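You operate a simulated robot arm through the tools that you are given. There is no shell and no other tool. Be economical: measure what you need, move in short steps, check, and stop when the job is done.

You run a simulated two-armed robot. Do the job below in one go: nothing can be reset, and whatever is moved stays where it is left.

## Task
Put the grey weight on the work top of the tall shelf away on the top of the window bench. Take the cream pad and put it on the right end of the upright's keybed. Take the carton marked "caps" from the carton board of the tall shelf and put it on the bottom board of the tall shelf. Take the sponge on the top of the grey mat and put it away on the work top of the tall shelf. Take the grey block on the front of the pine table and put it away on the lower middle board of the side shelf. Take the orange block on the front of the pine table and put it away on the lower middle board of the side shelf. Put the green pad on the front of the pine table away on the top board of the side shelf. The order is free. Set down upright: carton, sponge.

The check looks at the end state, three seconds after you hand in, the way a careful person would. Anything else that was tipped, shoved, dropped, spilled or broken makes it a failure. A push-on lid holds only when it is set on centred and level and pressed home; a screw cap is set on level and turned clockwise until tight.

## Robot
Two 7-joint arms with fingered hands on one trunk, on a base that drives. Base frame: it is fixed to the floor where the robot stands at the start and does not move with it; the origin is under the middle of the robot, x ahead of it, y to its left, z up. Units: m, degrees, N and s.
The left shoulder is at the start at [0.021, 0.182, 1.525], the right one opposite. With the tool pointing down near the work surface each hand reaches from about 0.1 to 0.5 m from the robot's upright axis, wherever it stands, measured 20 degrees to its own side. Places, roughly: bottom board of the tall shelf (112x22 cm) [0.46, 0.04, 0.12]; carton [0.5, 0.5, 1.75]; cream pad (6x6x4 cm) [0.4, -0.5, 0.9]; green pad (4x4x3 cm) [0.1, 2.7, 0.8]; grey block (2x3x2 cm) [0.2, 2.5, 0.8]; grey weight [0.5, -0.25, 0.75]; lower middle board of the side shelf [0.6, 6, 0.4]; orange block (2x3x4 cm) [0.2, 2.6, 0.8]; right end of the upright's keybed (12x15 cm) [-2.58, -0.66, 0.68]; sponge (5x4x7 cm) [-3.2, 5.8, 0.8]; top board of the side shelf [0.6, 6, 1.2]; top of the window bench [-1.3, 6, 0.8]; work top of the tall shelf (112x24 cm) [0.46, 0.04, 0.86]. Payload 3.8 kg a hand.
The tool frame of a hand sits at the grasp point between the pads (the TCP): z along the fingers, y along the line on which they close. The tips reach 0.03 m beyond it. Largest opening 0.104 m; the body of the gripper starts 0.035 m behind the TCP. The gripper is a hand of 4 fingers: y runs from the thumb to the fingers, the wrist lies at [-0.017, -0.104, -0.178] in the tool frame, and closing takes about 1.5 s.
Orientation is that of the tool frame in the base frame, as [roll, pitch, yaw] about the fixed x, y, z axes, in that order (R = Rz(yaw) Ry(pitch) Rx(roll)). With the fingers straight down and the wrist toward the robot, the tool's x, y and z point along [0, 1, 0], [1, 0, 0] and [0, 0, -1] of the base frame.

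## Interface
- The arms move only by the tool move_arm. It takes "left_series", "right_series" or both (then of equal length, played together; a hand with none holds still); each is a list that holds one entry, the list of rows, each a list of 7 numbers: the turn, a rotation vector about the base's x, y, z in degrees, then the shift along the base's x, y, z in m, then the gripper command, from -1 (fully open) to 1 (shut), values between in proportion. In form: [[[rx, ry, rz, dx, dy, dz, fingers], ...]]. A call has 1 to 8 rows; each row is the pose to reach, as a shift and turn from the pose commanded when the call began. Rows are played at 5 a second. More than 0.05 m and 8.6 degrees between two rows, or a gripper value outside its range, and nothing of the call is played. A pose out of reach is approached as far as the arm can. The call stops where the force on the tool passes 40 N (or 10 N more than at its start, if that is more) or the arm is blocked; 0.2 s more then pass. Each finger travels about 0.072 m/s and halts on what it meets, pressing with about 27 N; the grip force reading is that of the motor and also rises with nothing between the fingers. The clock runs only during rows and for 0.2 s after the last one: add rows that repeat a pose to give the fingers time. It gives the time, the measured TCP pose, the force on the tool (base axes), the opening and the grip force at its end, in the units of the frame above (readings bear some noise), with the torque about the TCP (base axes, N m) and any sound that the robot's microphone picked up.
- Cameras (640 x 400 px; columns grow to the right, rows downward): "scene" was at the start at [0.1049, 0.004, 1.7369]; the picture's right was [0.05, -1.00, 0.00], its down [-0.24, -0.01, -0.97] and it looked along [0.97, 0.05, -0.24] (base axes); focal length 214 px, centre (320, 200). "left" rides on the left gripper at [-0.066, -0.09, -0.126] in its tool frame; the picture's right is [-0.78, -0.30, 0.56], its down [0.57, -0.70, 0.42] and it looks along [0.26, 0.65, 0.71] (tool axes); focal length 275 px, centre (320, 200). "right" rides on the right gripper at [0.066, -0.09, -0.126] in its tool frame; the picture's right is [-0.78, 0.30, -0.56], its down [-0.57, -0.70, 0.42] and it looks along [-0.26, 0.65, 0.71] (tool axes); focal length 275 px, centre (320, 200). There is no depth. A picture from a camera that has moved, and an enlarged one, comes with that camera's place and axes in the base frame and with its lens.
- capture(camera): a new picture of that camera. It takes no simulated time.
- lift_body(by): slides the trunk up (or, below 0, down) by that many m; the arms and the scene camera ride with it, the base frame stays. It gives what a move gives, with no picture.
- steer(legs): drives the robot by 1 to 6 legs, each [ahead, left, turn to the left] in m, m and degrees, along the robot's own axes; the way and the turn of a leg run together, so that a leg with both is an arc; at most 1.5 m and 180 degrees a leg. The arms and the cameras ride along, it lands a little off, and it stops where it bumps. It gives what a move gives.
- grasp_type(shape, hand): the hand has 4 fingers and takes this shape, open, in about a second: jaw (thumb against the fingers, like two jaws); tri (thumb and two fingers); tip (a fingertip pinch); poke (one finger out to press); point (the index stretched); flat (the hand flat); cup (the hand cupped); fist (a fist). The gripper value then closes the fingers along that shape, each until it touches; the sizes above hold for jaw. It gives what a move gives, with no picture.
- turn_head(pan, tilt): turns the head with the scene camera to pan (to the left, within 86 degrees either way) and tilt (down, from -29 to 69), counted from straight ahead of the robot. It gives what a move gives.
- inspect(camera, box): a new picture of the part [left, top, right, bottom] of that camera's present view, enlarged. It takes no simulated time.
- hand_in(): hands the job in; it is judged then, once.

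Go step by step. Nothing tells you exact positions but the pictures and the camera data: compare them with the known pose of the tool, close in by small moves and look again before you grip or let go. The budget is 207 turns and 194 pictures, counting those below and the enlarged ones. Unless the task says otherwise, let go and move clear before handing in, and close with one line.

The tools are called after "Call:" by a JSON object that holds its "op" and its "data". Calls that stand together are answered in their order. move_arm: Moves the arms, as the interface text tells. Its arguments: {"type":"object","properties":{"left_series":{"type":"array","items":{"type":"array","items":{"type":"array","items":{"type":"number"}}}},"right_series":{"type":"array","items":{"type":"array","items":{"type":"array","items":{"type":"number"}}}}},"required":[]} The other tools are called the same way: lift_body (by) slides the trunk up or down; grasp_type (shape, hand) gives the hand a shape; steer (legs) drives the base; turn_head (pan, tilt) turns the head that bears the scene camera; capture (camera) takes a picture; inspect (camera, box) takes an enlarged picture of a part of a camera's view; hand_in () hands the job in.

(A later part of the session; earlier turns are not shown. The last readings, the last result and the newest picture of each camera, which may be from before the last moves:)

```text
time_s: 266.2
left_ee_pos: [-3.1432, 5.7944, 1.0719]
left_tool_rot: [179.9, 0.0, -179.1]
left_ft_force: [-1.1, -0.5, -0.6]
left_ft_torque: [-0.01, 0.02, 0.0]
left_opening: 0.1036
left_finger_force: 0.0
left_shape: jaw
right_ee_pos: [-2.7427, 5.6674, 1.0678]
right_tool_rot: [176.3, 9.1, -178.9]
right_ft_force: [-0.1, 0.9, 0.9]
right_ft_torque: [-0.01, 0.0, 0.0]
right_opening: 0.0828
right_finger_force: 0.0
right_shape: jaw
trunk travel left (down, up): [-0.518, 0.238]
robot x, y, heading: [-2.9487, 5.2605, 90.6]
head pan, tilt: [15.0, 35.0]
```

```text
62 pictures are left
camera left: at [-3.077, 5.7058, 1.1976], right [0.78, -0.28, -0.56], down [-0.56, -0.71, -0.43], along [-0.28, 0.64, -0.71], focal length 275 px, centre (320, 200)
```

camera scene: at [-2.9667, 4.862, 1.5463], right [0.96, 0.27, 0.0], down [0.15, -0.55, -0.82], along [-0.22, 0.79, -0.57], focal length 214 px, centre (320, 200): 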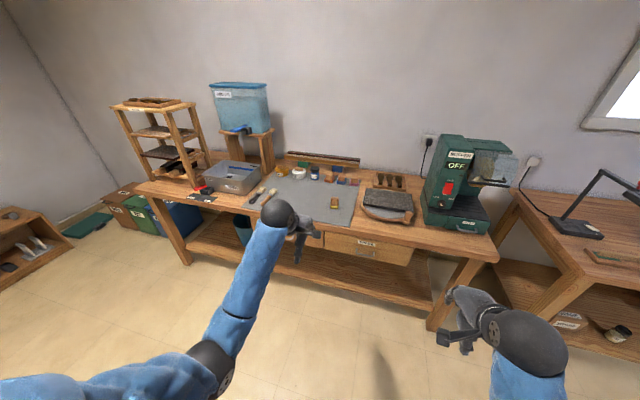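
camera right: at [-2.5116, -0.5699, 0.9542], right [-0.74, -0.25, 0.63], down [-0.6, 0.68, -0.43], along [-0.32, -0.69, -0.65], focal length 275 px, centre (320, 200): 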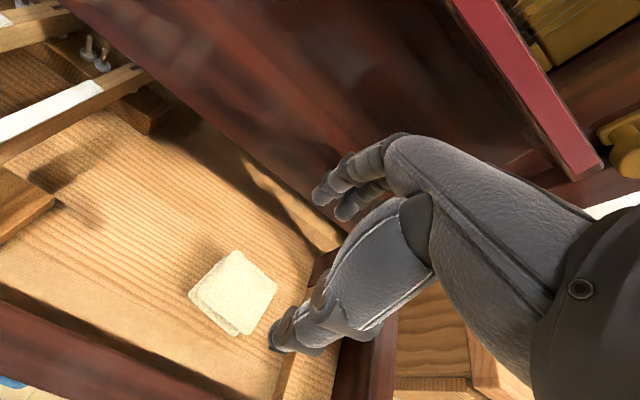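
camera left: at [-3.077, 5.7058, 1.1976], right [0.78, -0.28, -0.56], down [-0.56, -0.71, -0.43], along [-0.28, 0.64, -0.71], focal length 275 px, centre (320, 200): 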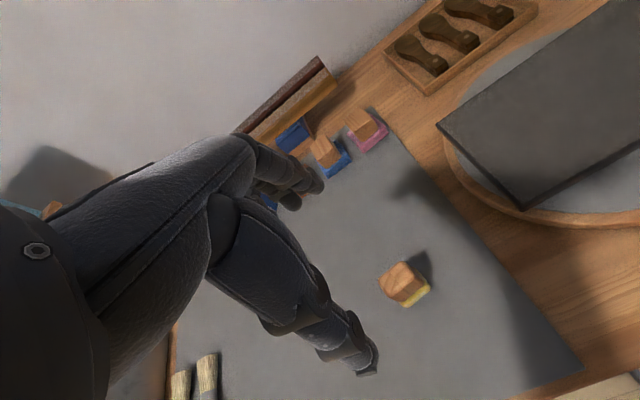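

The sponge is at (-3.153,5.827), turned about +18°. I match the yaw and descend to just above.

Call:
{"op": "move_arm", "data": {"left_series": [[[0, 0, 6, -0.004, 0.015, -0.03, -0.6], [0, 0, 12, -0.01, 0.03, -0.06, -0.6], [0, 0, 18, -0.01, 0.033, -0.1, -0.6], [0, 0, 18, -0.01, 0.033, -0.13, -0.6], [0, 0, 18, -0.01, 0.033, -0.13, -0.6]]]}}

Call:
{"op": "capture", "data": {"camera": "left"}}

```text
time_s: 267.4
left_ee_pos: [-3.1535, 5.8268, 0.9428]
left_tool_rot: [180.0, -0.1, -161.0]
left_ft_force: [0.0, 0.2, 0.5]
left_ft_torque: [0.03, 0.0, -0.03]
left_opening: 0.0835
left_finger_force: 0.0
left_shape: jaw
right_ee_pos: [-2.7412, 5.6673, 1.067]
right_tool_rot: [176.3, 9.1, -179.0]
right_ft_force: [0.7, -0.8, -0.8]
right_ft_torque: [0.02, 0.0, -0.01]
right_opening: 0.0829
right_finger_force: 0.0
right_shape: jaw
trunk travel left (down, up): [-0.518, 0.238]
robot x, y, heading: [-2.9475, 5.2572, 90.6]
head pan, tilt: [15.0, 35.0]
```

```text
61 pictures are left
camera left: at [-3.0628, 5.764, 1.0678], right [0.83, -0.03, -0.56], down [-0.31, -0.85, -0.43], along [-0.46, 0.53, -0.71], focal length 275 px, centre (320, 200)
```

left: 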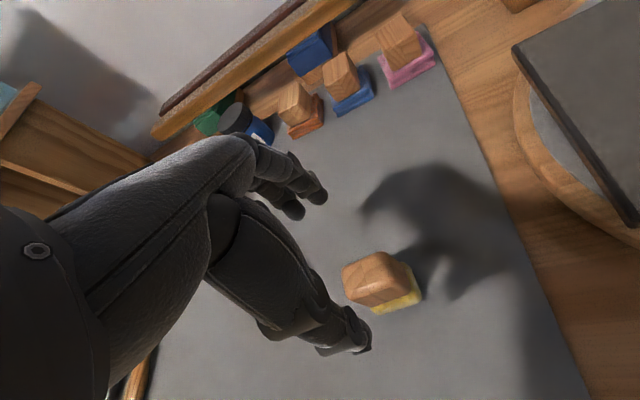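

Well aligned; 1 cm sideways, down, and grip.

Call:
{"op": "move_arm", "data": {"left_series": [[[0, 0, 0, 0.009, 0.003, -0.02, -0.6], [0, 0, 0, 0.009, 0.003, -0.06, -0.6], [0, 0, 0, 0.009, 0.003, -0.095, -0.6], [0, 0, 0, 0.009, 0.003, -0.095, 0], [0, 0, 0, 0.009, 0.003, -0.095, 0.5], [0, 0, 0, 0.009, 0.003, -0.095, 1], [0, 0, 0, 0.009, 0.003, -0.095, 1]]]}}

Call:
{"op": "capture", "data": {"camera": "left"}}

```text
time_s: 269.0
left_ee_pos: [-3.1455, 5.8299, 0.8477]
left_tool_rot: [-180.0, 0.0, -161.0]
left_ft_force: [0.0, -0.7, 0.6]
left_ft_torque: [0.02, -0.02, -0.01]
left_opening: 0.0313
left_finger_force: 26.8
left_shape: jaw
right_ee_pos: [-2.7412, 5.6678, 1.067]
right_tool_rot: [176.4, 9.0, -178.9]
right_ft_force: [0.2, -0.6, 0.4]
right_ft_torque: [-0.03, 0.01, -0.01]
right_opening: 0.083
right_finger_force: 0.0
right_shape: jaw
trunk travel left (down, up): [-0.518, 0.238]
robot x, y, heading: [-2.9513, 5.2604, 90.6]
head pan, tilt: [15.0, 35.0]
```

```text
60 pictures are left
camera left: at [-3.0535, 5.7664, 0.973], right [0.83, -0.03, -0.56], down [-0.31, -0.85, -0.43], along [-0.46, 0.53, -0.71], focal length 275 px, centre (320, 200)
```

left: 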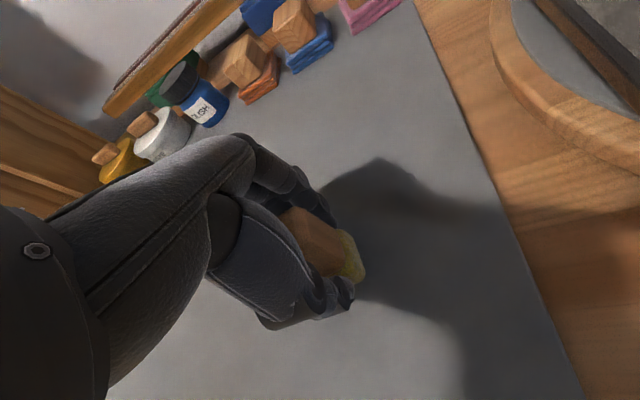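

Gripped. I lift it and drive back toward the tall shelf.

Call:
{"op": "move_arm", "data": {"left_series": [[[0, 0, 0, 0, 0, 0.04, 1], [0, 0, 0, 0, 0, 0.09, 1], [0, 0, 0, 0, 0, 0.14, 1], [0, 0, 0, 0, 0, 0.19, 1]]]}}

Call:
{"op": "inspect", "data": {"camera": "left", "box": [220, 160, 460, 310]}}

Call:
{"op": "steer", "data": {"legs": [[-0.55, 0, 0], [0, -0.97, 0], [0, 0, 180]]}}

Call:
{"op": "steer", "data": {"legs": [[1.2, 0, 0], [1.2, 0, 0], [0.3, 1.1, 0]]}}

Call:
{"op": "turn_head", "data": {"pan": 0, "tilt": 25}}

Call:
{"op": "capture", "data": {"camera": "scene"}}

```text
time_s: 270.0
left_ee_pos: [-3.1466, 5.8317, 1.0381]
left_tool_rot: [-180.0, 0.1, -161.0]
left_ft_force: [-0.4, -0.9, -0.7]
left_ft_torque: [-0.01, 0.02, -0.01]
left_opening: 0.0311
left_finger_force: 27.1
left_shape: jaw
right_ee_pos: [-2.7421, 5.6693, 1.0686]
right_tool_rot: [176.3, 9.0, -179.0]
right_ft_force: [0.3, 0.4, -0.4]
right_ft_torque: [-0.02, 0.0, 0.03]
right_opening: 0.083
right_finger_force: 0.0
right_shape: jaw
trunk travel left (down, up): [-0.518, 0.238]
robot x, y, heading: [-2.9492, 5.2647, 90.5]
head pan, tilt: [15.0, 35.0]
```

```text
2.67 times, centred on (340, 235) of left
camera zoom: at [-3.055, 5.7676, 1.1638], right [0.83, -0.03, -0.56], down [-0.31, -0.85, -0.42], along [-0.46, 0.53, -0.71], focal length 734 px, centre (267, 107)
```

zoom: 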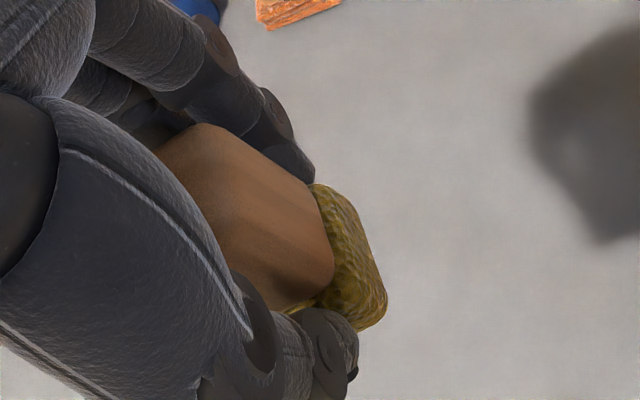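

```text
time_s: 285.1
left_ee_pos: [-1.7659, 4.1556, 1.0379]
left_tool_rot: [179.9, 0.0, 19.4]
left_ft_force: [-0.1, -0.3, 0.2]
left_ft_torque: [-0.03, 0.02, 0.0]
left_opening: 0.0306
left_finger_force: 27.0
left_shape: jaw
right_ee_pos: [-2.1706, 4.3159, 1.0677]
right_tool_rot: [176.3, 9.1, 1.4]
right_ft_force: [0.6, -0.7, -0.6]
right_ft_torque: [-0.01, -0.01, -0.03]
right_opening: 0.0831
right_finger_force: 0.0
right_shape: jaw
trunk travel left (down, up): [-0.518, 0.238]
robot x, y, heading: [-1.9668, 4.7265, -88.7]
head pan, tilt: [15.0, 35.0]
```

```text
time_s: 302.4
left_ee_pos: [-0.5569, 1.5145, 1.0372]
left_tool_rot: [180.0, 0.0, 21.6]
left_ft_force: [-0.4, 0.0, -0.3]
left_ft_torque: [0.02, 0.04, 0.0]
left_opening: 0.0304
left_finger_force: 26.7
left_shape: jaw
right_ee_pos: [-0.9682, 1.6592, 1.0675]
right_tool_rot: [176.4, 9.2, 3.5]
right_ft_force: [-0.6, 0.2, -0.3]
right_ft_torque: [0.01, 0.03, 0.02]
right_opening: 0.0828
right_finger_force: 0.1
right_shape: jaw
trunk travel left (down, up): [-0.518, 0.238]
robot x, y, heading: [-0.7804, 2.0785, -86.8]
head pan, tilt: [15.0, 35.0]
```

```text
time_s: 303.1
left_ee_pos: [-0.5579, 1.5148, 1.0378]
left_tool_rot: [179.9, 0.0, 21.5]
left_ft_force: [-0.2, -0.1, -0.9]
left_ft_torque: [-0.01, -0.02, 0.0]
left_opening: 0.0307
left_finger_force: 27.3
left_shape: jaw
right_ee_pos: [-0.9669, 1.6592, 1.0679]
right_tool_rot: [176.2, 9.2, 3.5]
right_ft_force: [0.3, -0.3, -0.1]
right_ft_torque: [0.02, 0.0, -0.04]
right_opening: 0.083
right_finger_force: 0.1
right_shape: jaw
trunk travel left (down, up): [-0.518, 0.238]
robot x, y, heading: [-0.7785, 2.0773, -86.8]
head pan, tilt: [0.0, 25.0]
```

```text
58 pictures are left
camera scene: at [-0.7732, 1.965, 1.5621], right [-1.0, -0.06, 0.0], down [-0.02, 0.42, -0.91], along [0.05, -0.9, -0.42], focal length 214 px, centre (320, 200)
```

scene: 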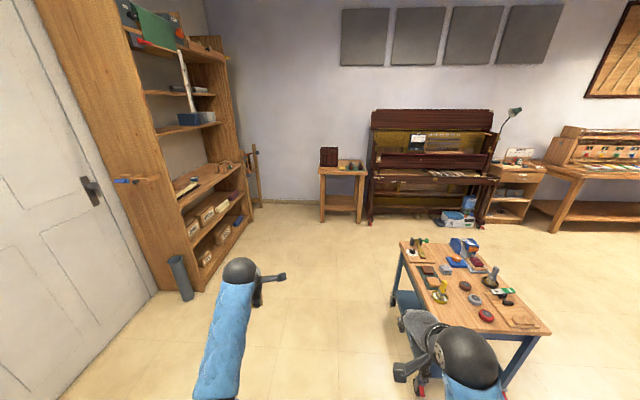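

Cart is to the right; I keep left of it, go down to the shelf and turn to face it.

Call:
{"op": "steer", "data": {"legs": [[0.1, 0.15, -2], [1.2, 0, 0], [0.65, 0, 0], [0, 0, 89]]}}

Call:
{"op": "turn_head", "data": {"pan": 0, "tilt": 40}}

Call:
{"op": "capture", "data": {"camera": "scene"}}

```text
time_s: 317.4
left_ee_pos: [-0.008, 0.2926, 1.039]
left_tool_rot: [179.9, 0.0, 107.3]
left_ft_force: [0.0, 0.2, -0.5]
left_ft_torque: [0.01, 0.02, 0.0]
left_opening: 0.0299
left_finger_force: 27.2
left_shape: jaw
right_ee_pos: [-0.1823, -0.1052, 1.0678]
right_tool_rot: [176.3, 9.1, 89.3]
right_ft_force: [-0.3, -0.6, 0.2]
right_ft_torque: [-0.03, 0.04, 0.02]
right_opening: 0.0831
right_finger_force: 0.0
right_shape: jaw
trunk travel left (down, up): [-0.518, 0.238]
robot x, y, heading: [-0.5876, 0.1137, -1.3]
head pan, tilt: [0.0, 25.0]
```

```text
time_s: 318.1
left_ee_pos: [-0.0069, 0.293, 1.0374]
left_tool_rot: [-179.9, 0.0, 107.4]
left_ft_force: [0.5, -0.1, -0.2]
left_ft_torque: [0.03, 0.0, -0.02]
left_opening: 0.0302
left_finger_force: 26.9
left_shape: jaw
right_ee_pos: [-0.1826, -0.1057, 1.0678]
right_tool_rot: [176.3, 9.1, 89.3]
right_ft_force: [-0.8, 0.3, 0.4]
right_ft_torque: [0.0, 0.03, 0.01]
right_opening: 0.0833
right_finger_force: 0.1
right_shape: jaw
trunk travel left (down, up): [-0.518, 0.238]
robot x, y, heading: [-0.585, 0.1176, -1.2]
head pan, tilt: [0.0, 40.0]
```

```text
57 pictures are left
camera scene: at [-0.4794, 0.1099, 1.5389], right [-0.02, -1.0, 0.0], down [-0.64, 0.01, -0.77], along [0.77, -0.01, -0.64], focal length 214 px, centre (320, 200)
```

scene: 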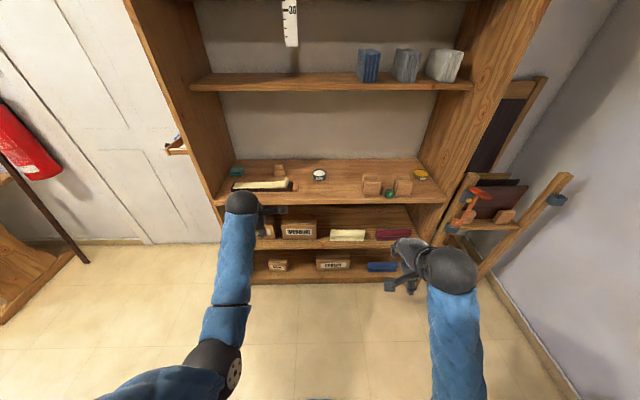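

I'll set the sponge between the glue and the wooden blocks, near (0.46,-0.03).

Call:
{"op": "steer", "data": {"legs": [[0, -0.32, 1.2], [0.4, 0, 0]]}}

Call:
{"op": "capture", "data": {"camera": "left"}}

```text
time_s: 322.3
left_ee_pos: [0.3845, -0.0039, 1.0381]
left_tool_rot: [-180.0, 0.0, 109.1]
left_ft_force: [0.0, 0.0, -0.6]
left_ft_torque: [0.0, 0.02, 0.0]
left_opening: 0.0304
left_finger_force: 27.2
left_shape: jaw
right_ee_pos: [0.2224, -0.4074, 1.0669]
right_tool_rot: [176.4, 9.2, 91.1]
right_ft_force: [0.4, 0.3, -0.2]
right_ft_torque: [-0.02, 0.04, 0.0]
right_opening: 0.0831
right_finger_force: 0.1
right_shape: jaw
trunk travel left (down, up): [-0.518, 0.238]
robot x, y, heading: [-0.1854, -0.199, 0.7]
head pan, tilt: [0.0, 40.0]
```

```text
56 pictures are left
camera left: at [0.3206, -0.0948, 1.1629], right [-0.03, -0.83, -0.56], down [-0.85, 0.31, -0.42], along [0.53, 0.46, -0.71], focal length 275 px, centre (320, 200)
```

left: 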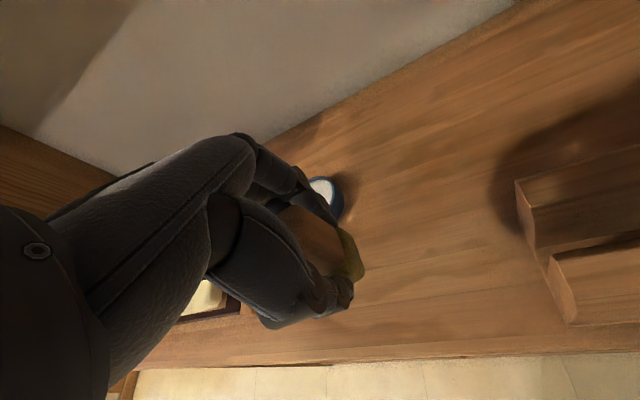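

Call:
{"op": "move_arm", "data": {"left_series": [[[0, 0, 0, 0.03, -0.018, -0.02, 1], [0, 0, 0, 0.06, -0.034, -0.04, 1], [0, 0, 0, 0.066, -0.036, -0.08, 1], [0, 0, 0, 0.066, -0.036, -0.11, 1], [0, 0, 0, 0.066, -0.036, -0.12, 1]]]}}

Call:
{"op": "move_arm", "data": {"left_series": [[[0, 0, 0, 0, 0, -0.004, 1], [0, 0, 0, 0, 0, -0.008, 1], [0, 0, 0, 0, 0, -0.012, 1]]]}}

Call:
{"op": "capture", "data": {"camera": "left"}}

```text
time_s: 323.5
left_ee_pos: [0.4491, -0.0392, 0.9178]
left_tool_rot: [179.9, 0.1, 109.0]
left_ft_force: [-0.5, -0.8, -0.7]
left_ft_torque: [0.03, 0.01, 0.01]
left_opening: 0.03
left_finger_force: 26.5
left_shape: jaw
right_ee_pos: [0.22, -0.4078, 1.0674]
right_tool_rot: [176.2, 9.1, 91.1]
right_ft_force: [0.2, -0.6, -0.1]
right_ft_torque: [0.03, -0.01, -0.01]
right_opening: 0.0831
right_finger_force: 0.1
right_shape: jaw
trunk travel left (down, up): [-0.518, 0.238]
robot x, y, heading: [-0.1831, -0.203, 0.6]
head pan, tilt: [0.0, 40.0]
```

```text
time_s: 324.3
left_ee_pos: [0.4505, -0.0396, 0.9063]
left_tool_rot: [-180.0, 0.0, 109.1]
left_ft_force: [-0.2, 0.0, -1.1]
left_ft_torque: [0.0, 0.0, 0.02]
left_opening: 0.0302
left_finger_force: 26.6
left_shape: jaw
right_ee_pos: [0.2209, -0.4072, 1.068]
right_tool_rot: [176.2, 9.2, 91.1]
right_ft_force: [-0.6, 0.5, 0.1]
right_ft_torque: [-0.03, 0.0, 0.04]
right_opening: 0.083
right_finger_force: 0.1
right_shape: jaw
trunk travel left (down, up): [-0.518, 0.238]
robot x, y, heading: [-0.1874, -0.2041, 0.7]
head pan, tilt: [0.0, 40.0]
```

```text
55 pictures are left
camera left: at [0.3862, -0.1304, 1.0309], right [-0.03, -0.83, -0.56], down [-0.85, 0.31, -0.43], along [0.53, 0.46, -0.71], focal length 275 px, centre (320, 200)
```

left: 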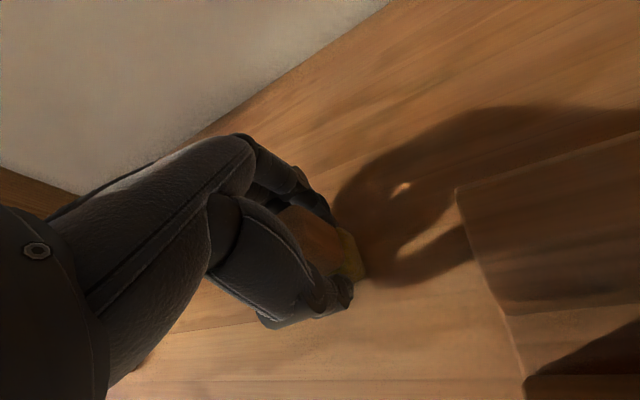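

Call:
{"op": "move_arm", "data": {"left_series": [[[0, 0, 0, 0, 0, -0.003, 1], [0, 0, 0, 0, 0, -0.006, 1]]]}}

Call:
{"op": "move_arm", "data": {"left_series": [[[0, 0, 0, 0, 0, -0.003, 1], [0, 0, 0, 0, 0, -0.006, 1]]]}}

```text
time_s: 324.9
left_ee_pos: [0.451, -0.0394, 0.9006]
left_tool_rot: [179.8, 0.2, 108.9]
left_ft_force: [-1.2, 0.5, 5.7]
left_ft_torque: [0.08, -0.01, 0.0]
left_opening: 0.0302
left_finger_force: 26.8
left_shape: jaw
right_ee_pos: [0.2206, -0.4063, 1.0679]
right_tool_rot: [176.3, 9.2, 91.1]
right_ft_force: [0.2, 0.3, -0.1]
right_ft_torque: [0.01, 0.03, 0.0]
right_opening: 0.083
right_finger_force: 0.1
right_shape: jaw
trunk travel left (down, up): [-0.518, 0.238]
robot x, y, heading: [-0.1877, -0.2043, 0.9]
head pan, tilt: [0.0, 40.0]
```

```text
time_s: 325.5
left_ee_pos: [0.4512, -0.0403, 0.8999]
left_tool_rot: [179.3, 0.2, 109.1]
left_ft_force: [-4.0, 1.9, 26.2]
left_ft_torque: [0.1, 0.1, 0.03]
left_opening: 0.0317
left_finger_force: 27.0
left_shape: jaw
right_ee_pos: [0.2191, -0.4085, 1.069]
right_tool_rot: [176.2, 9.2, 91.2]
right_ft_force: [-1.0, -0.5, 0.0]
right_ft_torque: [-0.02, 0.01, -0.03]
right_opening: 0.0832
right_finger_force: 0.1
right_shape: jaw
trunk travel left (down, up): [-0.518, 0.238]
robot x, y, heading: [-0.1875, -0.1999, 0.5]
head pan, tilt: [0.0, 40.0]
```

Firm contact. Easing up, opening and lifting clear.

Call:
{"op": "move_arm", "data": {"left_series": [[[0, 0, 0, 0, 0, 0.005, 1], [0, 0, 0, 0, 0, 0.005, 0.4], [0, 0, 0, 0, 0, 0.005, 0], [0, 0, 0, 0, 0, 0.005, -0.4], [0, 0, 0, 0, 0, 0.005, -0.5], [0, 0, 0, 0, 0, 0.045, -0.5], [0, 0, 0, 0, 0, 0.09, -0.5], [0, 0, 0, 0, 0, 0.135, -0.5]]]}}

Call:
{"op": "capture", "data": {"camera": "left"}}

```text
time_s: 327.3
left_ee_pos: [0.4527, -0.0395, 1.0317]
left_tool_rot: [180.0, 0.0, 109.1]
left_ft_force: [0.1, -0.1, 0.3]
left_ft_torque: [-0.02, -0.01, 0.0]
left_opening: 0.0776
left_finger_force: 0.0
left_shape: jaw
right_ee_pos: [0.2215, -0.4077, 1.067]
right_tool_rot: [176.1, 9.2, 91.1]
right_ft_force: [-0.3, -0.6, 0.2]
right_ft_torque: [-0.01, 0.0, -0.01]
right_opening: 0.083
right_finger_force: 0.0
right_shape: jaw
trunk travel left (down, up): [-0.518, 0.238]
robot x, y, heading: [-0.1871, -0.2003, 0.4]
head pan, tilt: [0.0, 40.0]
```

```text
54 pictures are left
camera left: at [0.3884, -0.1309, 1.1562], right [-0.03, -0.83, -0.56], down [-0.85, 0.31, -0.42], along [0.53, 0.46, -0.71], focal length 275 px, centre (320, 200)
```

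left: 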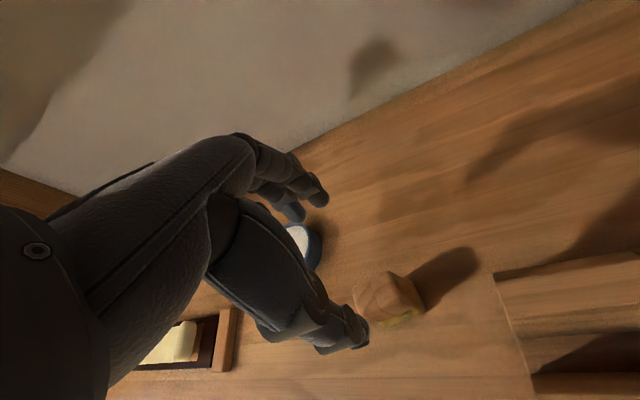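

The sponge stands on the work top. Next the pine table: I back off, straighten both hands, slide left and look.

Call:
{"op": "steer", "data": {"legs": [[-0.5, 0, 0], [0, 1.2, 0]]}}

Call:
{"op": "move_arm", "data": {"left_series": [[[0, 0, -6, 0, 0, 0, -1], [0, 0, -12, 0, 0, 0, -1], [0, 0, -18, 0, 0, 0, -1]]], "right_series": [[[-3, 1, 0, 0, 0, 0, -1], [-6, 2, 0, 0, 0, 0, -1], [-9, 4, 0, 0, 0, 0, -1]]]}}

Call:
{"op": "turn_head", "data": {"pan": 60, "tilt": 25}}

Call:
{"op": "capture", "data": {"camera": "scene"}}

```text
time_s: 335.9
left_ee_pos: [-0.0575, 1.1427, 1.0311]
left_tool_rot: [-180.0, 0.1, 109.0]
left_ft_force: [0.5, -0.4, -0.6]
left_ft_torque: [0.0, 0.01, 0.01]
left_opening: 0.0776
left_finger_force: 0.2
left_shape: jaw
right_ee_pos: [-0.2886, 0.7775, 1.0688]
right_tool_rot: [176.3, 9.2, 91.1]
right_ft_force: [-0.7, -0.4, -0.5]
right_ft_torque: [0.02, 0.0, -0.02]
right_opening: 0.0832
right_finger_force: 0.1
right_shape: jaw
trunk travel left (down, up): [-0.518, 0.238]
robot x, y, heading: [-0.6975, 0.9821, 0.6]
head pan, tilt: [0.0, 40.0]
```

```text
time_s: 336.7
left_ee_pos: [-0.0565, 1.1437, 1.0309]
left_tool_rot: [-180.0, 0.0, 90.9]
left_ft_force: [0.0, 0.2, 0.5]
left_ft_torque: [0.01, -0.03, 0.0]
left_opening: 0.1037
left_finger_force: 0.0
left_shape: jaw
right_ee_pos: [-0.2894, 0.7748, 1.0673]
right_tool_rot: [-179.3, 18.0, 92.1]
right_ft_force: [-0.7, 0.4, 0.3]
right_ft_torque: [0.02, 0.01, 0.0]
right_opening: 0.1034
right_finger_force: 0.0
right_shape: jaw
trunk travel left (down, up): [-0.518, 0.238]
robot x, y, heading: [-0.6964, 0.9792, 0.5]
head pan, tilt: [0.0, 40.0]
```

```text
time_s: 338.0
left_ee_pos: [-0.0577, 1.1434, 1.0309]
left_tool_rot: [-180.0, -0.1, 91.0]
left_ft_force: [-0.6, 0.6, -0.1]
left_ft_torque: [-0.03, -0.01, -0.04]
left_opening: 0.1035
left_finger_force: 0.1
left_shape: jaw
right_ee_pos: [-0.2893, 0.7749, 1.0686]
right_tool_rot: [-179.3, 18.0, 92.0]
right_ft_force: [-0.6, 0.2, 0.3]
right_ft_torque: [0.01, -0.03, 0.01]
right_opening: 0.1035
right_finger_force: 0.0
right_shape: jaw
trunk travel left (down, up): [-0.518, 0.238]
robot x, y, heading: [-0.6976, 0.9799, 0.7]
head pan, tilt: [60.0, 25.0]
```

```text
53 pictures are left
camera scene: at [-0.6324, 1.0613, 1.5621], right [0.87, -0.49, 0.0], down [-0.21, -0.37, -0.91], along [0.45, 0.79, -0.42], focal length 214 px, centre (320, 200)
```

scene: 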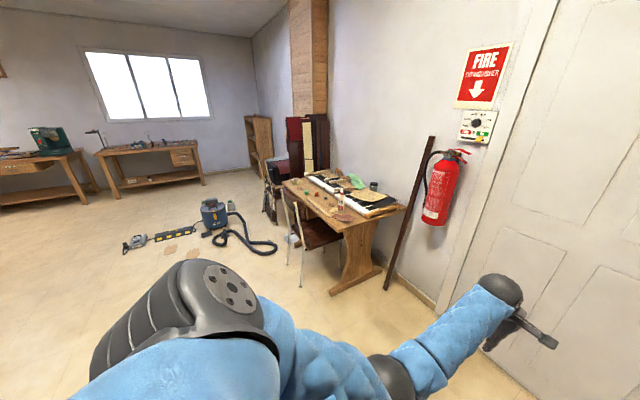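

Call:
{"op": "inspect", "data": {"camera": "scene", "box": [260, 150, 420, 250]}}

Call:
{"op": "move_arm", "data": {"right_series": [[[6, 0, 0, 0, 0, 0, -1], [12, 0, 0, 0, 0, 0, -1], [18, 0, 0, 0, 0, 0, -1]]]}}

```text
4.00 times, centred on (340, 200) of scene
camera zoom: at [-0.6324, 1.0613, 1.5621], right [0.87, -0.49, 0.0], down [-0.21, -0.37, -0.91], along [0.45, 0.79, -0.42], focal length 858 px, centre (240, 200)
```

zoom: 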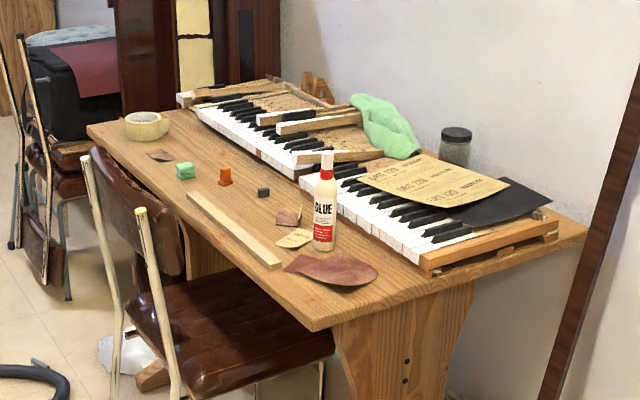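

```text
time_s: 338.8
left_ee_pos: [-0.0594, 1.1425, 1.0307]
left_tool_rot: [180.0, 0.0, 91.0]
left_ft_force: [0.0, 0.2, -0.8]
left_ft_torque: [0.01, -0.01, 0.0]
left_opening: 0.1035
left_finger_force: 0.0
left_shape: jaw
right_ee_pos: [-0.2902, 0.7662, 1.0638]
right_tool_rot: [-179.6, 1.6, 92.0]
right_ft_force: [0.0, 0.1, -0.7]
right_ft_torque: [0.0, -0.01, -0.02]
right_opening: 0.1034
right_finger_force: 0.1
right_shape: jaw
trunk travel left (down, up): [-0.518, 0.238]
robot x, y, heading: [-0.6966, 0.9791, 0.6]
head pan, tilt: [60.0, 25.0]
```

Green pad ≈(0.16,2.71), orange block ≈(0.23,2.64), grey block ≈(0.256,2.52); the chair's back is in front at x≈-0.07. I slide over in front of it.

Call:
{"op": "steer", "data": {"legs": [[0, 0.85, -0.6], [0, 0.78, 0], [0.2, 0, 0]]}}

Call:
{"op": "turn_head", "data": {"pan": 0, "tilt": 40}}

Call:
{"op": "capture", "data": {"camera": "scene"}}

```text
time_s: 348.4
left_ee_pos: [0.1293, 2.783, 1.0286]
left_tool_rot: [-180.0, 0.0, 91.1]
left_ft_force: [0.3, -0.1, -1.0]
left_ft_torque: [0.03, 0.04, -0.02]
left_opening: 0.1036
left_finger_force: 0.0
left_shape: jaw
right_ee_pos: [-0.1002, 2.4066, 1.0653]
right_tool_rot: [180.0, 1.5, 91.9]
right_ft_force: [0.6, -0.6, -0.6]
right_ft_torque: [0.0, 0.06, -0.03]
right_opening: 0.1035
right_finger_force: 0.0
right_shape: jaw
trunk travel left (down, up): [-0.518, 0.238]
robot x, y, heading: [-0.5093, 2.6202, 0.7]
head pan, tilt: [60.0, 25.0]
```

```text
time_s: 349.7
left_ee_pos: [0.1306, 2.7835, 1.03]
left_tool_rot: [-180.0, 0.1, 91.1]
left_ft_force: [-0.1, 0.3, 0.1]
left_ft_torque: [0.01, -0.02, -0.02]
left_opening: 0.1038
left_finger_force: 0.0
left_shape: jaw
right_ee_pos: [-0.1012, 2.4059, 1.0665]
right_tool_rot: [-180.0, 1.7, 91.9]
right_ft_force: [0.1, -0.9, 0.3]
right_ft_torque: [0.02, -0.01, 0.03]
right_opening: 0.1037
right_finger_force: 0.1
right_shape: jaw
trunk travel left (down, up): [-0.518, 0.238]
robot x, y, heading: [-0.5096, 2.6207, 0.6]
head pan, tilt: [0.0, 40.0]
```

```text
51 pictures are left
camera scene: at [-0.4051, 2.6211, 1.5388], right [0.01, -1.0, 0.0], down [-0.64, -0.01, -0.77], along [0.77, 0.01, -0.64], focal length 214 px, centre (320, 200)
```

scene: 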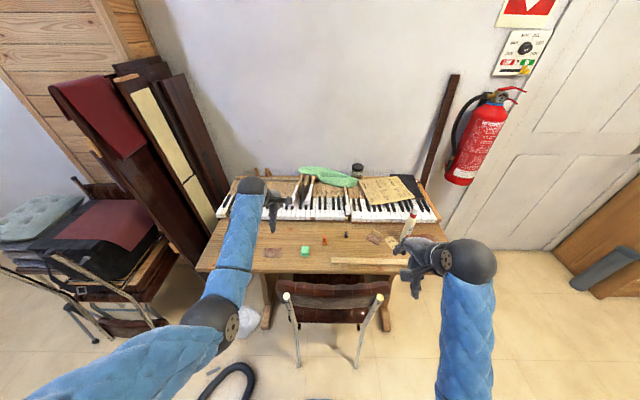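

I bring the left hand over the green pad.

Call:
{"op": "move_arm", "data": {"left_series": [[[0, 0, 0, 0.01, -0.03, -0.02, -1], [0, 0, 0, 0.02, -0.06, -0.05, -1], [0, 0, 0, 0.027, -0.08, -0.09, -1], [0, 0, 0, 0.027, -0.08, -0.11, -1]]]}}

Call:
{"op": "capture", "data": {"camera": "left"}}

```text
time_s: 350.7
left_ee_pos: [0.1595, 2.7026, 0.9229]
left_tool_rot: [179.8, 0.1, 91.2]
left_ft_force: [0.3, 0.5, -0.8]
left_ft_torque: [0.01, -0.03, -0.01]
left_opening: 0.1037
left_finger_force: 0.0
left_shape: jaw
right_ee_pos: [-0.1005, 2.4058, 1.0662]
right_tool_rot: [180.0, 1.9, 91.8]
right_ft_force: [0.0, -0.4, 0.3]
right_ft_torque: [0.03, 0.01, -0.03]
right_opening: 0.1039
right_finger_force: 0.0
right_shape: jaw
trunk travel left (down, up): [-0.518, 0.238]
robot x, y, heading: [-0.5102, 2.6195, 0.7]
head pan, tilt: [0.0, 40.0]
```

```text
50 pictures are left
camera left: at [0.0685, 2.6361, 1.0479], right [-0.28, -0.78, -0.56], down [-0.71, 0.56, -0.43], along [0.65, 0.28, -0.71], focal length 275 px, centre (320, 200)
```

left: 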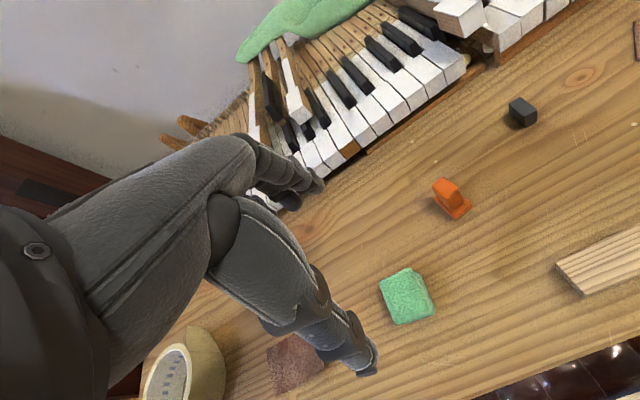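

Call:
{"op": "move_arm", "data": {"left_series": [[[0, 0, 0, -0.015, -0.011, -0.02, -0.4], [0, 0, 0, -0.015, -0.011, -0.055, -0.4], [0, 0, 0, -0.015, -0.011, -0.085, -0.4], [0, 0, 0, -0.015, -0.011, -0.098, -0.4], [0, 0, 0, -0.015, -0.011, -0.098, -0.4]]]}}

Call:
{"op": "capture", "data": {"camera": "left"}}

```text
time_s: 351.9
left_ee_pos: [0.1173, 2.7067, 0.8472]
left_tool_rot: [180.0, 0.0, 91.1]
left_ft_force: [-0.5, 0.1, -0.3]
left_ft_torque: [0.04, 0.02, -0.01]
left_opening: 0.073
left_finger_force: 0.1
left_shape: jaw
left hand out of reach, approached as far as the arm can: row 2, 3, 4, 5
right_ee_pos: [-0.102, 2.4054, 1.067]
right_tool_rot: [179.9, 1.7, 91.9]
right_ft_force: [-0.1, 0.5, 0.2]
right_ft_torque: [0.01, 0.0, 0.0]
right_opening: 0.104
right_finger_force: 0.1
right_shape: jaw
trunk travel left (down, up): [-0.518, 0.238]
robot x, y, heading: [-0.5074, 2.6218, 1.0]
head pan, tilt: [0.0, 40.0]
```

```text
49 pictures are left
camera left: at [0.0287, 2.6394, 0.974], right [-0.28, -0.78, -0.56], down [-0.71, 0.56, -0.43], along [0.64, 0.28, -0.71], focal length 275 px, centre (320, 200)
```

left: 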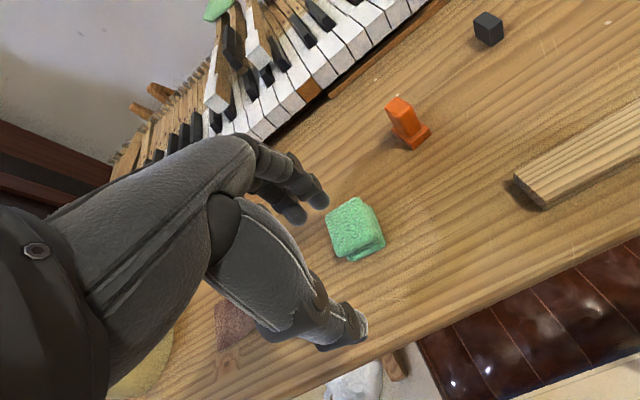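

Out of reach by a few cm: I raise, drive 8 cm ahead, lower the trunk a little and re-aim.

Call:
{"op": "move_arm", "data": {"left_series": [[[0, 0, 0, 0, 0, 0.04, -0.4], [0, 0, 0, 0, 0, 0.09, -0.4], [0, 0, 0, 0, 0, 0.13, -0.4]]]}}

Call:
{"op": "lift_body", "data": {"by": -0.08}}

Call:
{"op": "steer", "data": {"legs": [[0.075, 0, 0]]}}

Call:
{"op": "capture", "data": {"camera": "left"}}

```text
time_s: 352.7
left_ee_pos: [0.1159, 2.7071, 0.9768]
left_tool_rot: [180.0, 0.0, 91.1]
left_ft_force: [-1.4, 0.6, -0.2]
left_ft_torque: [0.04, 0.0, -0.04]
left_opening: 0.0729
left_finger_force: 0.1
left_shape: jaw
right_ee_pos: [-0.1025, 2.4044, 1.0674]
right_tool_rot: [179.9, 1.9, 92.0]
right_ft_force: [-0.4, 0.1, 0.3]
right_ft_torque: [-0.01, 0.01, -0.02]
right_opening: 0.1035
right_finger_force: 0.1
right_shape: jaw
trunk travel left (down, up): [-0.518, 0.238]
robot x, y, heading: [-0.5097, 2.6204, 0.7]
head pan, tilt: [0.0, 40.0]
```

```text
time_s: 353.8
left_ee_pos: [0.1172, 2.7075, 0.8987]
left_tool_rot: [180.0, 0.0, 91.1]
left_ft_force: [0.7, 0.3, 0.2]
left_ft_torque: [0.0, -0.01, 0.01]
left_opening: 0.0728
left_finger_force: 0.1
left_shape: jaw
right_ee_pos: [-0.1027, 2.4056, 0.9875]
right_tool_rot: [180.0, 1.7, 91.9]
right_ft_force: [-0.3, 0.9, 0.9]
right_ft_torque: [-0.03, 0.01, 0.01]
right_opening: 0.1037
right_finger_force: 0.1
right_shape: jaw
trunk travel left (down, up): [-0.438, 0.318]
robot x, y, heading: [-0.511, 2.6206, 0.8]
head pan, tilt: [0.0, 40.0]
```

```text
time_s: 354.9
left_ee_pos: [0.1938, 2.7105, 0.8961]
left_tool_rot: [-179.9, 0.0, 91.1]
left_ft_force: [0.0, -0.1, -0.6]
left_ft_torque: [0.01, 0.03, 0.0]
left_opening: 0.0728
left_finger_force: 0.0
left_shape: jaw
right_ee_pos: [-0.0242, 2.4067, 0.9856]
right_tool_rot: [-179.9, 1.5, 92.1]
right_ft_force: [1.3, 0.1, -0.2]
right_ft_torque: [-0.02, 0.03, -0.04]
right_opening: 0.1035
right_finger_force: 0.0
right_shape: jaw
trunk travel left (down, up): [-0.438, 0.318]
robot x, y, heading: [-0.4339, 2.6219, 0.6]
head pan, tilt: [0.0, 40.0]
```

```text
48 pictures are left
camera left: at [0.1047, 2.6421, 1.0215], right [-0.28, -0.78, -0.56], down [-0.71, 0.56, -0.42], along [0.64, 0.28, -0.71], focal length 275 px, centre (320, 200)
```

left: 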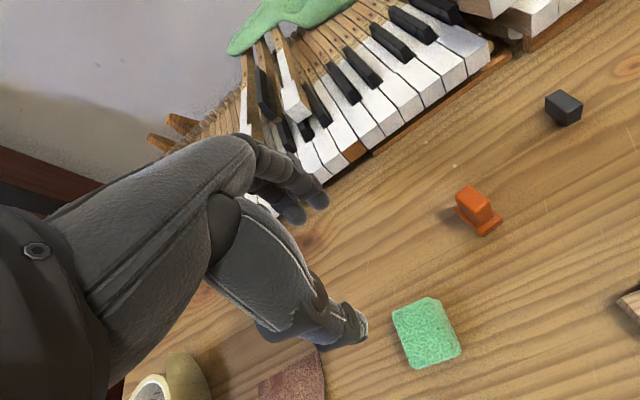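

Call:
{"op": "move_arm", "data": {"left_series": [[[0, 0, 0, -0.03, -0.01, 0, -0.4], [0, 0, 0, -0.054, -0.02, -0.02, -0.4], [0, 0, 0, -0.054, -0.02, -0.05, -0.4], [0, 0, 0, -0.054, -0.02, -0.072, -0.4], [0, 0, 0, -0.054, -0.02, -0.074, -0.4]]]}}

Call:
{"op": "capture", "data": {"camera": "left"}}

```text
time_s: 355.7
left_ee_pos: [0.1994, 2.7216, 0.9277]
left_tool_rot: [172.1, -1.8, 92.9]
left_ft_force: [0.1, -0.2, 0.8]
left_ft_torque: [-0.02, 0.04, 0.0]
left_opening: 0.0728
left_finger_force: 0.1
left_shape: jaw
right_ee_pos: [-0.0257, 2.4083, 0.9864]
right_tool_rot: [-179.8, 1.8, 92.0]
right_ft_force: [-0.1, -0.3, 0.7]
right_ft_torque: [0.01, -0.01, 0.03]
right_opening: 0.1034
right_finger_force: 0.0
right_shape: jaw
trunk travel left (down, up): [-0.438, 0.318]
robot x, y, heading: [-0.434, 2.6206, 0.9]
head pan, tilt: [0.0, 40.0]
stopped in row 3 (left hand): the arm was blocked; the commanded pose is now the measured one
```

```text
47 pictures are left
camera left: at [0.0961, 2.6466, 1.0372], right [-0.18, -0.77, -0.62], down [-0.67, 0.55, -0.5], along [0.72, 0.32, -0.61], focal length 275 px, centre (320, 200)
```

left: 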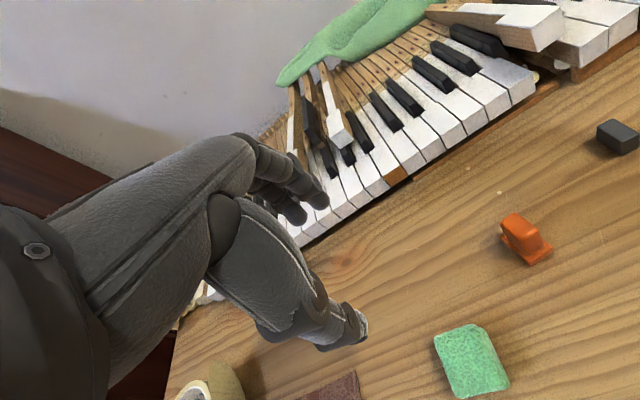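

The arm hit a joint limit being too close, so I back up 3.5 cm and retry with the orientation corrected.

Call:
{"op": "steer", "data": {"legs": [[-0.035, 0, 0]]}}

Call:
{"op": "move_arm", "data": {"left_series": [[[-1, 4, -1, -0.005, -0.01, -0.015, -0.4], [-1.8, 7.9, -1.9, -0.015, -0.025, -0.035, -0.4], [-1.8, 7.9, -1.9, -0.022, -0.031, -0.06, -0.4], [-1.8, 7.9, -1.9, -0.022, -0.031, -0.085, -0.4], [-1.8, 7.9, -1.9, -0.022, -0.031, -0.105, -0.4]]]}}

Call:
{"op": "capture", "data": {"camera": "left"}}

```text
time_s: 356.5
left_ee_pos: [0.1611, 2.7205, 0.9289]
left_tool_rot: [172.0, -1.7, 92.9]
left_ft_force: [-0.6, 0.5, 0.2]
left_ft_torque: [0.0, -0.02, 0.01]
left_opening: 0.0727
left_finger_force: 0.1
left_shape: jaw
right_ee_pos: [-0.0639, 2.4068, 0.9877]
right_tool_rot: [180.0, 1.6, 92.0]
right_ft_force: [-0.3, -0.2, 1.8]
right_ft_torque: [-0.02, -0.05, 0.01]
right_opening: 0.1038
right_finger_force: 0.0
right_shape: jaw
trunk travel left (down, up): [-0.438, 0.318]
robot x, y, heading: [-0.4679, 2.6224, 0.5]
head pan, tilt: [0.0, 40.0]
```

```text
time_s: 357.7
left_ee_pos: [0.1462, 2.6911, 0.8256]
left_tool_rot: [179.7, -0.4, 91.2]
left_ft_force: [-0.1, -0.3, -0.1]
left_ft_torque: [-0.01, 0.02, -0.01]
left_opening: 0.0729
left_finger_force: 0.1
left_shape: jaw
right_ee_pos: [-0.061, 2.4078, 0.9858]
right_tool_rot: [-179.9, 1.5, 92.0]
right_ft_force: [-0.1, 0.0, 0.1]
right_ft_torque: [-0.05, -0.02, 0.03]
right_opening: 0.1038
right_finger_force: 0.2
right_shape: jaw
trunk travel left (down, up): [-0.438, 0.318]
robot x, y, heading: [-0.4723, 2.6234, 0.7]
head pan, tilt: [0.0, 40.0]
```

```text
46 pictures are left
camera left: at [0.0557, 2.6231, 0.9492], right [-0.28, -0.78, -0.56], down [-0.71, 0.56, -0.42], along [0.65, 0.28, -0.71], focal length 275 px, centre (320, 200)
```

left: 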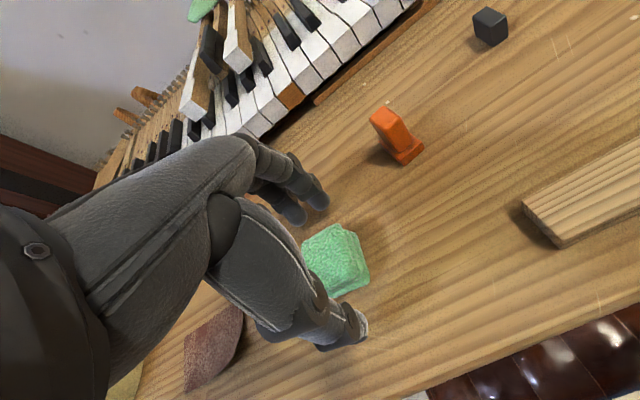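

The pad is centred. Slightly lower, close, lift.

Call:
{"op": "move_arm", "data": {"left_series": [[[0, 0, 0, 0, 0, -0.006, -0.4], [0, 0, 0, 0, 0, -0.006, 0.2], [0, 0, 0, 0, 0, -0.006, 0.7], [0, 0, 0, 0, 0, -0.006, 1], [0, 0, 0, 0, 0, -0.006, 1], [0, 0, 0, 0, 0, 0.03, 1], [0, 0, 0, 0, 0, 0.07, 1]]]}}

Call:
{"op": "capture", "data": {"camera": "left"}}

```text
time_s: 359.3
left_ee_pos: [0.1477, 2.7088, 0.8939]
left_tool_rot: [179.3, -1.9, 91.9]
left_ft_force: [-0.8, 0.0, -0.1]
left_ft_torque: [0.0, 0.0, 0.01]
left_opening: 0.0347
left_finger_force: 27.3
left_shape: jaw
right_ee_pos: [-0.0605, 2.407, 0.9869]
right_tool_rot: [180.0, 1.6, 92.0]
right_ft_force: [-0.6, 0.5, 0.5]
right_ft_torque: [0.05, 0.01, -0.01]
right_opening: 0.1036
right_finger_force: 0.1
right_shape: jaw
trunk travel left (down, up): [-0.438, 0.318]
robot x, y, heading: [-0.4692, 2.616, 0.8]
head pan, tilt: [0.0, 40.0]
```

```text
45 pictures are left
camera left: at [0.0593, 2.6361, 1.0162], right [-0.26, -0.77, -0.59], down [-0.71, 0.56, -0.41], along [0.65, 0.31, -0.7], focal length 275 px, centre (320, 200)
```

left: 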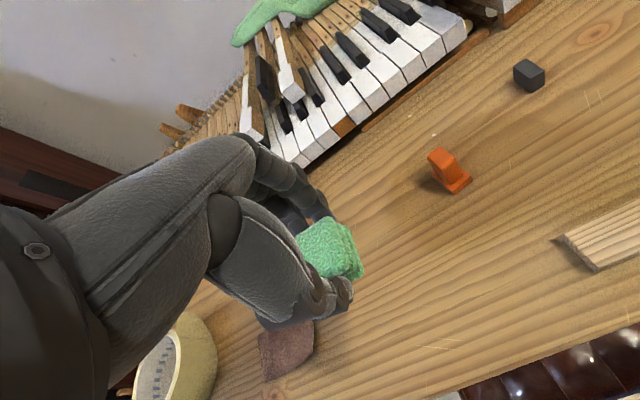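

The green pad is held. I lift it aside, and bring the right hand over the orange block near (0.195,2.611).

Call:
{"op": "move_arm", "data": {"left_series": [[[0, 0, 0, 0, 0.02, 0.04, 1], [0, 0, 0, 0, 0.05, 0.08, 1], [0, 0, 0, 0, 0.08, 0.11, 1], [0, 0, 0, 0, 0.1, 0.13, 1], [0, 0, 0, 0, 0.1, 0.13, 1]]], "right_series": [[[0, 0, 0, 0.04, 0.02, 0, -1], [0, 0, 0, 0.08, 0.05, 0, -1], [0, 0, 0, 0.12, 0.08, 0, -1], [0, 0, 0, 0.16, 0.11, -0.01, -1], [0, 0, 0, 0.19, 0.14, -0.02, -1]]]}}

Call:
{"op": "steer", "data": {"legs": [[0.04, 0.02, 0]]}}

Call:
{"op": "capture", "data": {"camera": "right"}}

```text
refused: row 4 steps farther than a row can; nothing moved
```

```text
time_s: 360.2
left_ee_pos: [0.1909, 2.73, 0.8919]
left_tool_rot: [179.4, -1.9, 91.9]
left_ft_force: [-0.1, 0.8, -0.2]
left_ft_torque: [-0.03, 0.04, -0.02]
left_opening: 0.0348
left_finger_force: 27.2
left_shape: jaw
right_ee_pos: [-0.0196, 2.4274, 0.9859]
right_tool_rot: [-179.8, 1.7, 92.0]
right_ft_force: [0.4, 0.1, 0.6]
right_ft_torque: [0.0, 0.04, 0.0]
right_opening: 0.1039
right_finger_force: 0.1
right_shape: jaw
trunk travel left (down, up): [-0.438, 0.318]
robot x, y, heading: [-0.4296, 2.6418, 0.5]
head pan, tilt: [0.0, 40.0]
```

```text
44 pictures are left
camera right: at [-0.1106, 2.4944, 1.109], right [0.32, -0.75, 0.58], down [-0.68, -0.61, -0.41], along [0.66, -0.26, -0.71], focal length 275 px, centre (320, 200)
```

right: 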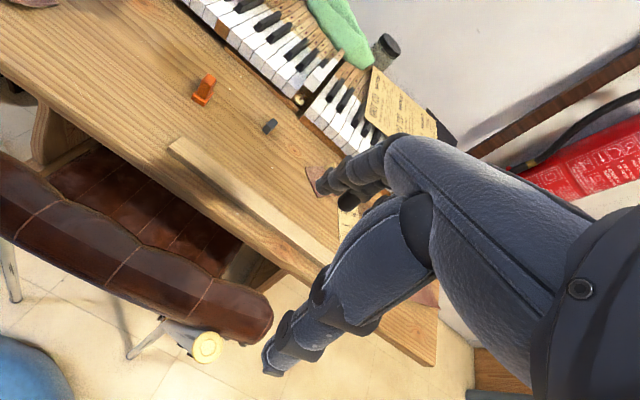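

Call:
{"op": "move_arm", "data": {"left_series": [[[0, 0, 0, 0, 0.015, 0.03, 1], [0, 0, 0, 0, 0.03, 0.06, 1], [0, 0, 0, 0, 0.05, 0.09, 1], [0, 0, 0, 0, 0.07, 0.12, 1], [0, 0, 0, 0, 0.08, 0.14, 1], [0, 0, 0, 0, 0.08, 0.14, 1]]], "right_series": [[[0, 0, 0, 0.035, 0.03, 0, -0.5], [0, 0, 0, 0.07, 0.06, 0, -0.5], [0, 0, 0, 0.105, 0.09, 0, -0.5], [0, 0, 0, 0.14, 0.12, 0, -0.5], [0, 0, 0, 0.175, 0.15, -0.01, -0.5], [0, 0, 0, 0.21, 0.18, -0.02, -0.5]]]}}

Call:
{"op": "capture", "data": {"camera": "right"}}

```text
time_s: 361.6
left_ee_pos: [0.1898, 2.8099, 1.0343]
left_tool_rot: [179.5, -1.8, 91.9]
left_ft_force: [-0.7, -0.1, -0.1]
left_ft_torque: [-0.02, 0.01, 0.0]
left_opening: 0.0345
left_finger_force: 27.1
left_shape: jaw
right_ee_pos: [0.1897, 2.6081, 0.9628]
right_tool_rot: [180.0, 1.7, 92.0]
right_ft_force: [-0.2, 0.8, -0.6]
right_ft_torque: [0.0, 0.04, 0.01]
right_opening: 0.0783
right_finger_force: 0.1
right_shape: jaw
trunk travel left (down, up): [-0.438, 0.318]
robot x, y, heading: [-0.4298, 2.6389, 0.9]
head pan, tilt: [0.0, 40.0]
```

```text
43 pictures are left
camera right: at [0.0983, 2.6753, 1.0858], right [0.32, -0.75, 0.58], down [-0.68, -0.61, -0.41], along [0.66, -0.26, -0.71], focal length 275 px, centre (320, 200)
```

right: 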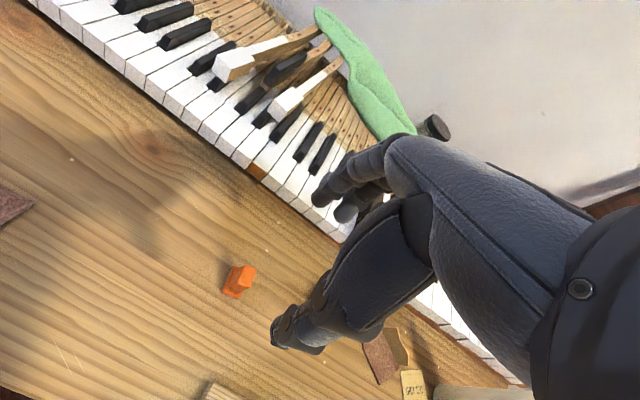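

Call:
{"op": "move_arm", "data": {"right_series": [[[0, 0, 0, 0.007, 0.005, -0.03, -0.5], [0, 0, 0, 0.007, 0.005, -0.07, -0.5], [0, 0, 0, 0.007, 0.005, -0.1, -0.5], [0, 0, 0, 0.007, 0.005, -0.12, -0.5], [0, 0, 0, 0.007, 0.005, -0.136, -0.5], [0, 0, 0, 0.007, 0.005, -0.136, -0.5]]]}}

Call:
{"op": "capture", "data": {"camera": "right"}}

```text
time_s: 363.0
left_ee_pos: [0.1889, 2.8089, 1.0358]
left_tool_rot: [179.3, -1.8, 91.9]
left_ft_force: [0.2, 0.0, -0.5]
left_ft_torque: [0.01, 0.01, -0.04]
left_opening: 0.0346
left_finger_force: 27.5
left_shape: jaw
right_ee_pos: [0.1953, 2.6133, 0.8307]
right_tool_rot: [-180.0, 1.6, 91.9]
right_ft_force: [-0.7, 0.2, 0.2]
right_ft_torque: [0.04, 0.01, 0.0]
right_opening: 0.078
right_finger_force: 0.1
right_shape: jaw
trunk travel left (down, up): [-0.438, 0.318]
robot x, y, heading: [-0.4286, 2.6454, 0.6]
head pan, tilt: [0.0, 40.0]
```

```text
42 pictures are left
camera right: at [0.1043, 2.6789, 0.9532], right [0.32, -0.75, 0.58], down [-0.68, -0.61, -0.41], along [0.66, -0.26, -0.71], focal length 275 px, centre (320, 200)
```

right: 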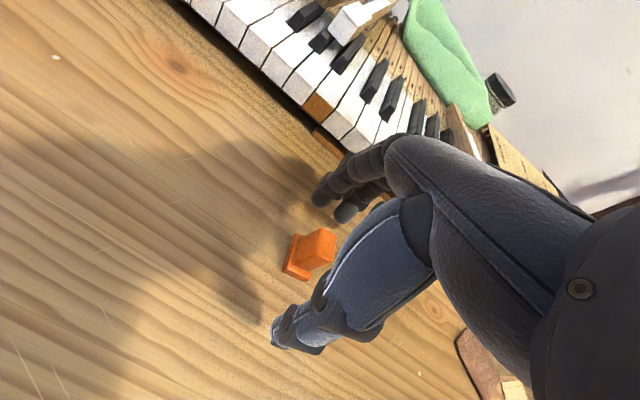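

Call:
{"op": "move_arm", "data": {"right_series": [[[0, 0, 0, 0, 0, -0.006, 0], [0, 0, 0, 0, 0, -0.006, 0.5], [0, 0, 0, 0, 0, -0.006, 0.8], [0, 0, 0, 0, 0, -0.006, 1], [0, 0, 0, 0, 0, -0.006, 1], [0, 0, 0, 0, 0, 0.03, 1], [0, 0, 0, 0, 0, 0.07, 1], [0, 0, 0, 0, 0, 0.11, 1]]]}}

Call:
{"op": "capture", "data": {"camera": "right"}}

```text
time_s: 364.8
left_ee_pos: [0.1902, 2.8094, 1.0353]
left_tool_rot: [179.4, -1.9, 91.9]
left_ft_force: [-0.7, -0.3, -0.3]
left_ft_torque: [0.0, -0.02, 0.01]
left_opening: 0.0347
left_finger_force: 26.8
left_shape: jaw
right_ee_pos: [0.1974, 2.6098, 0.941]
right_tool_rot: [-180.0, 1.8, 91.7]
right_ft_force: [-1.2, -0.2, -0.8]
right_ft_torque: [0.01, 0.0, -0.01]
right_opening: 0.015
right_finger_force: 26.6
right_shape: jaw
trunk travel left (down, up): [-0.438, 0.318]
robot x, y, heading: [-0.4296, 2.6386, 0.9]
head pan, tilt: [0.0, 40.0]
```

```text
41 pictures are left
camera right: at [0.1062, 2.6764, 1.0631], right [0.32, -0.75, 0.58], down [-0.68, -0.61, -0.41], along [0.66, -0.27, -0.71], focal length 275 px, centre (320, 200)
```

right: 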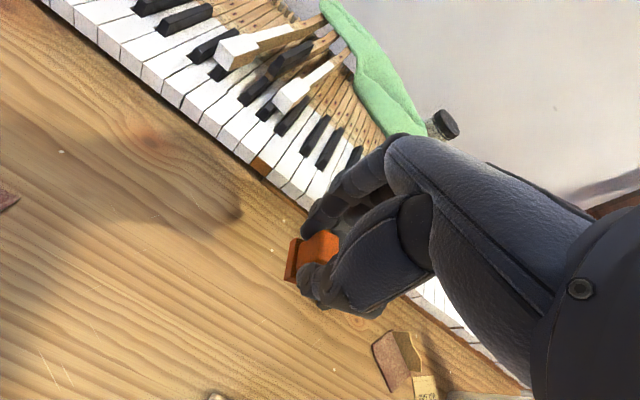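

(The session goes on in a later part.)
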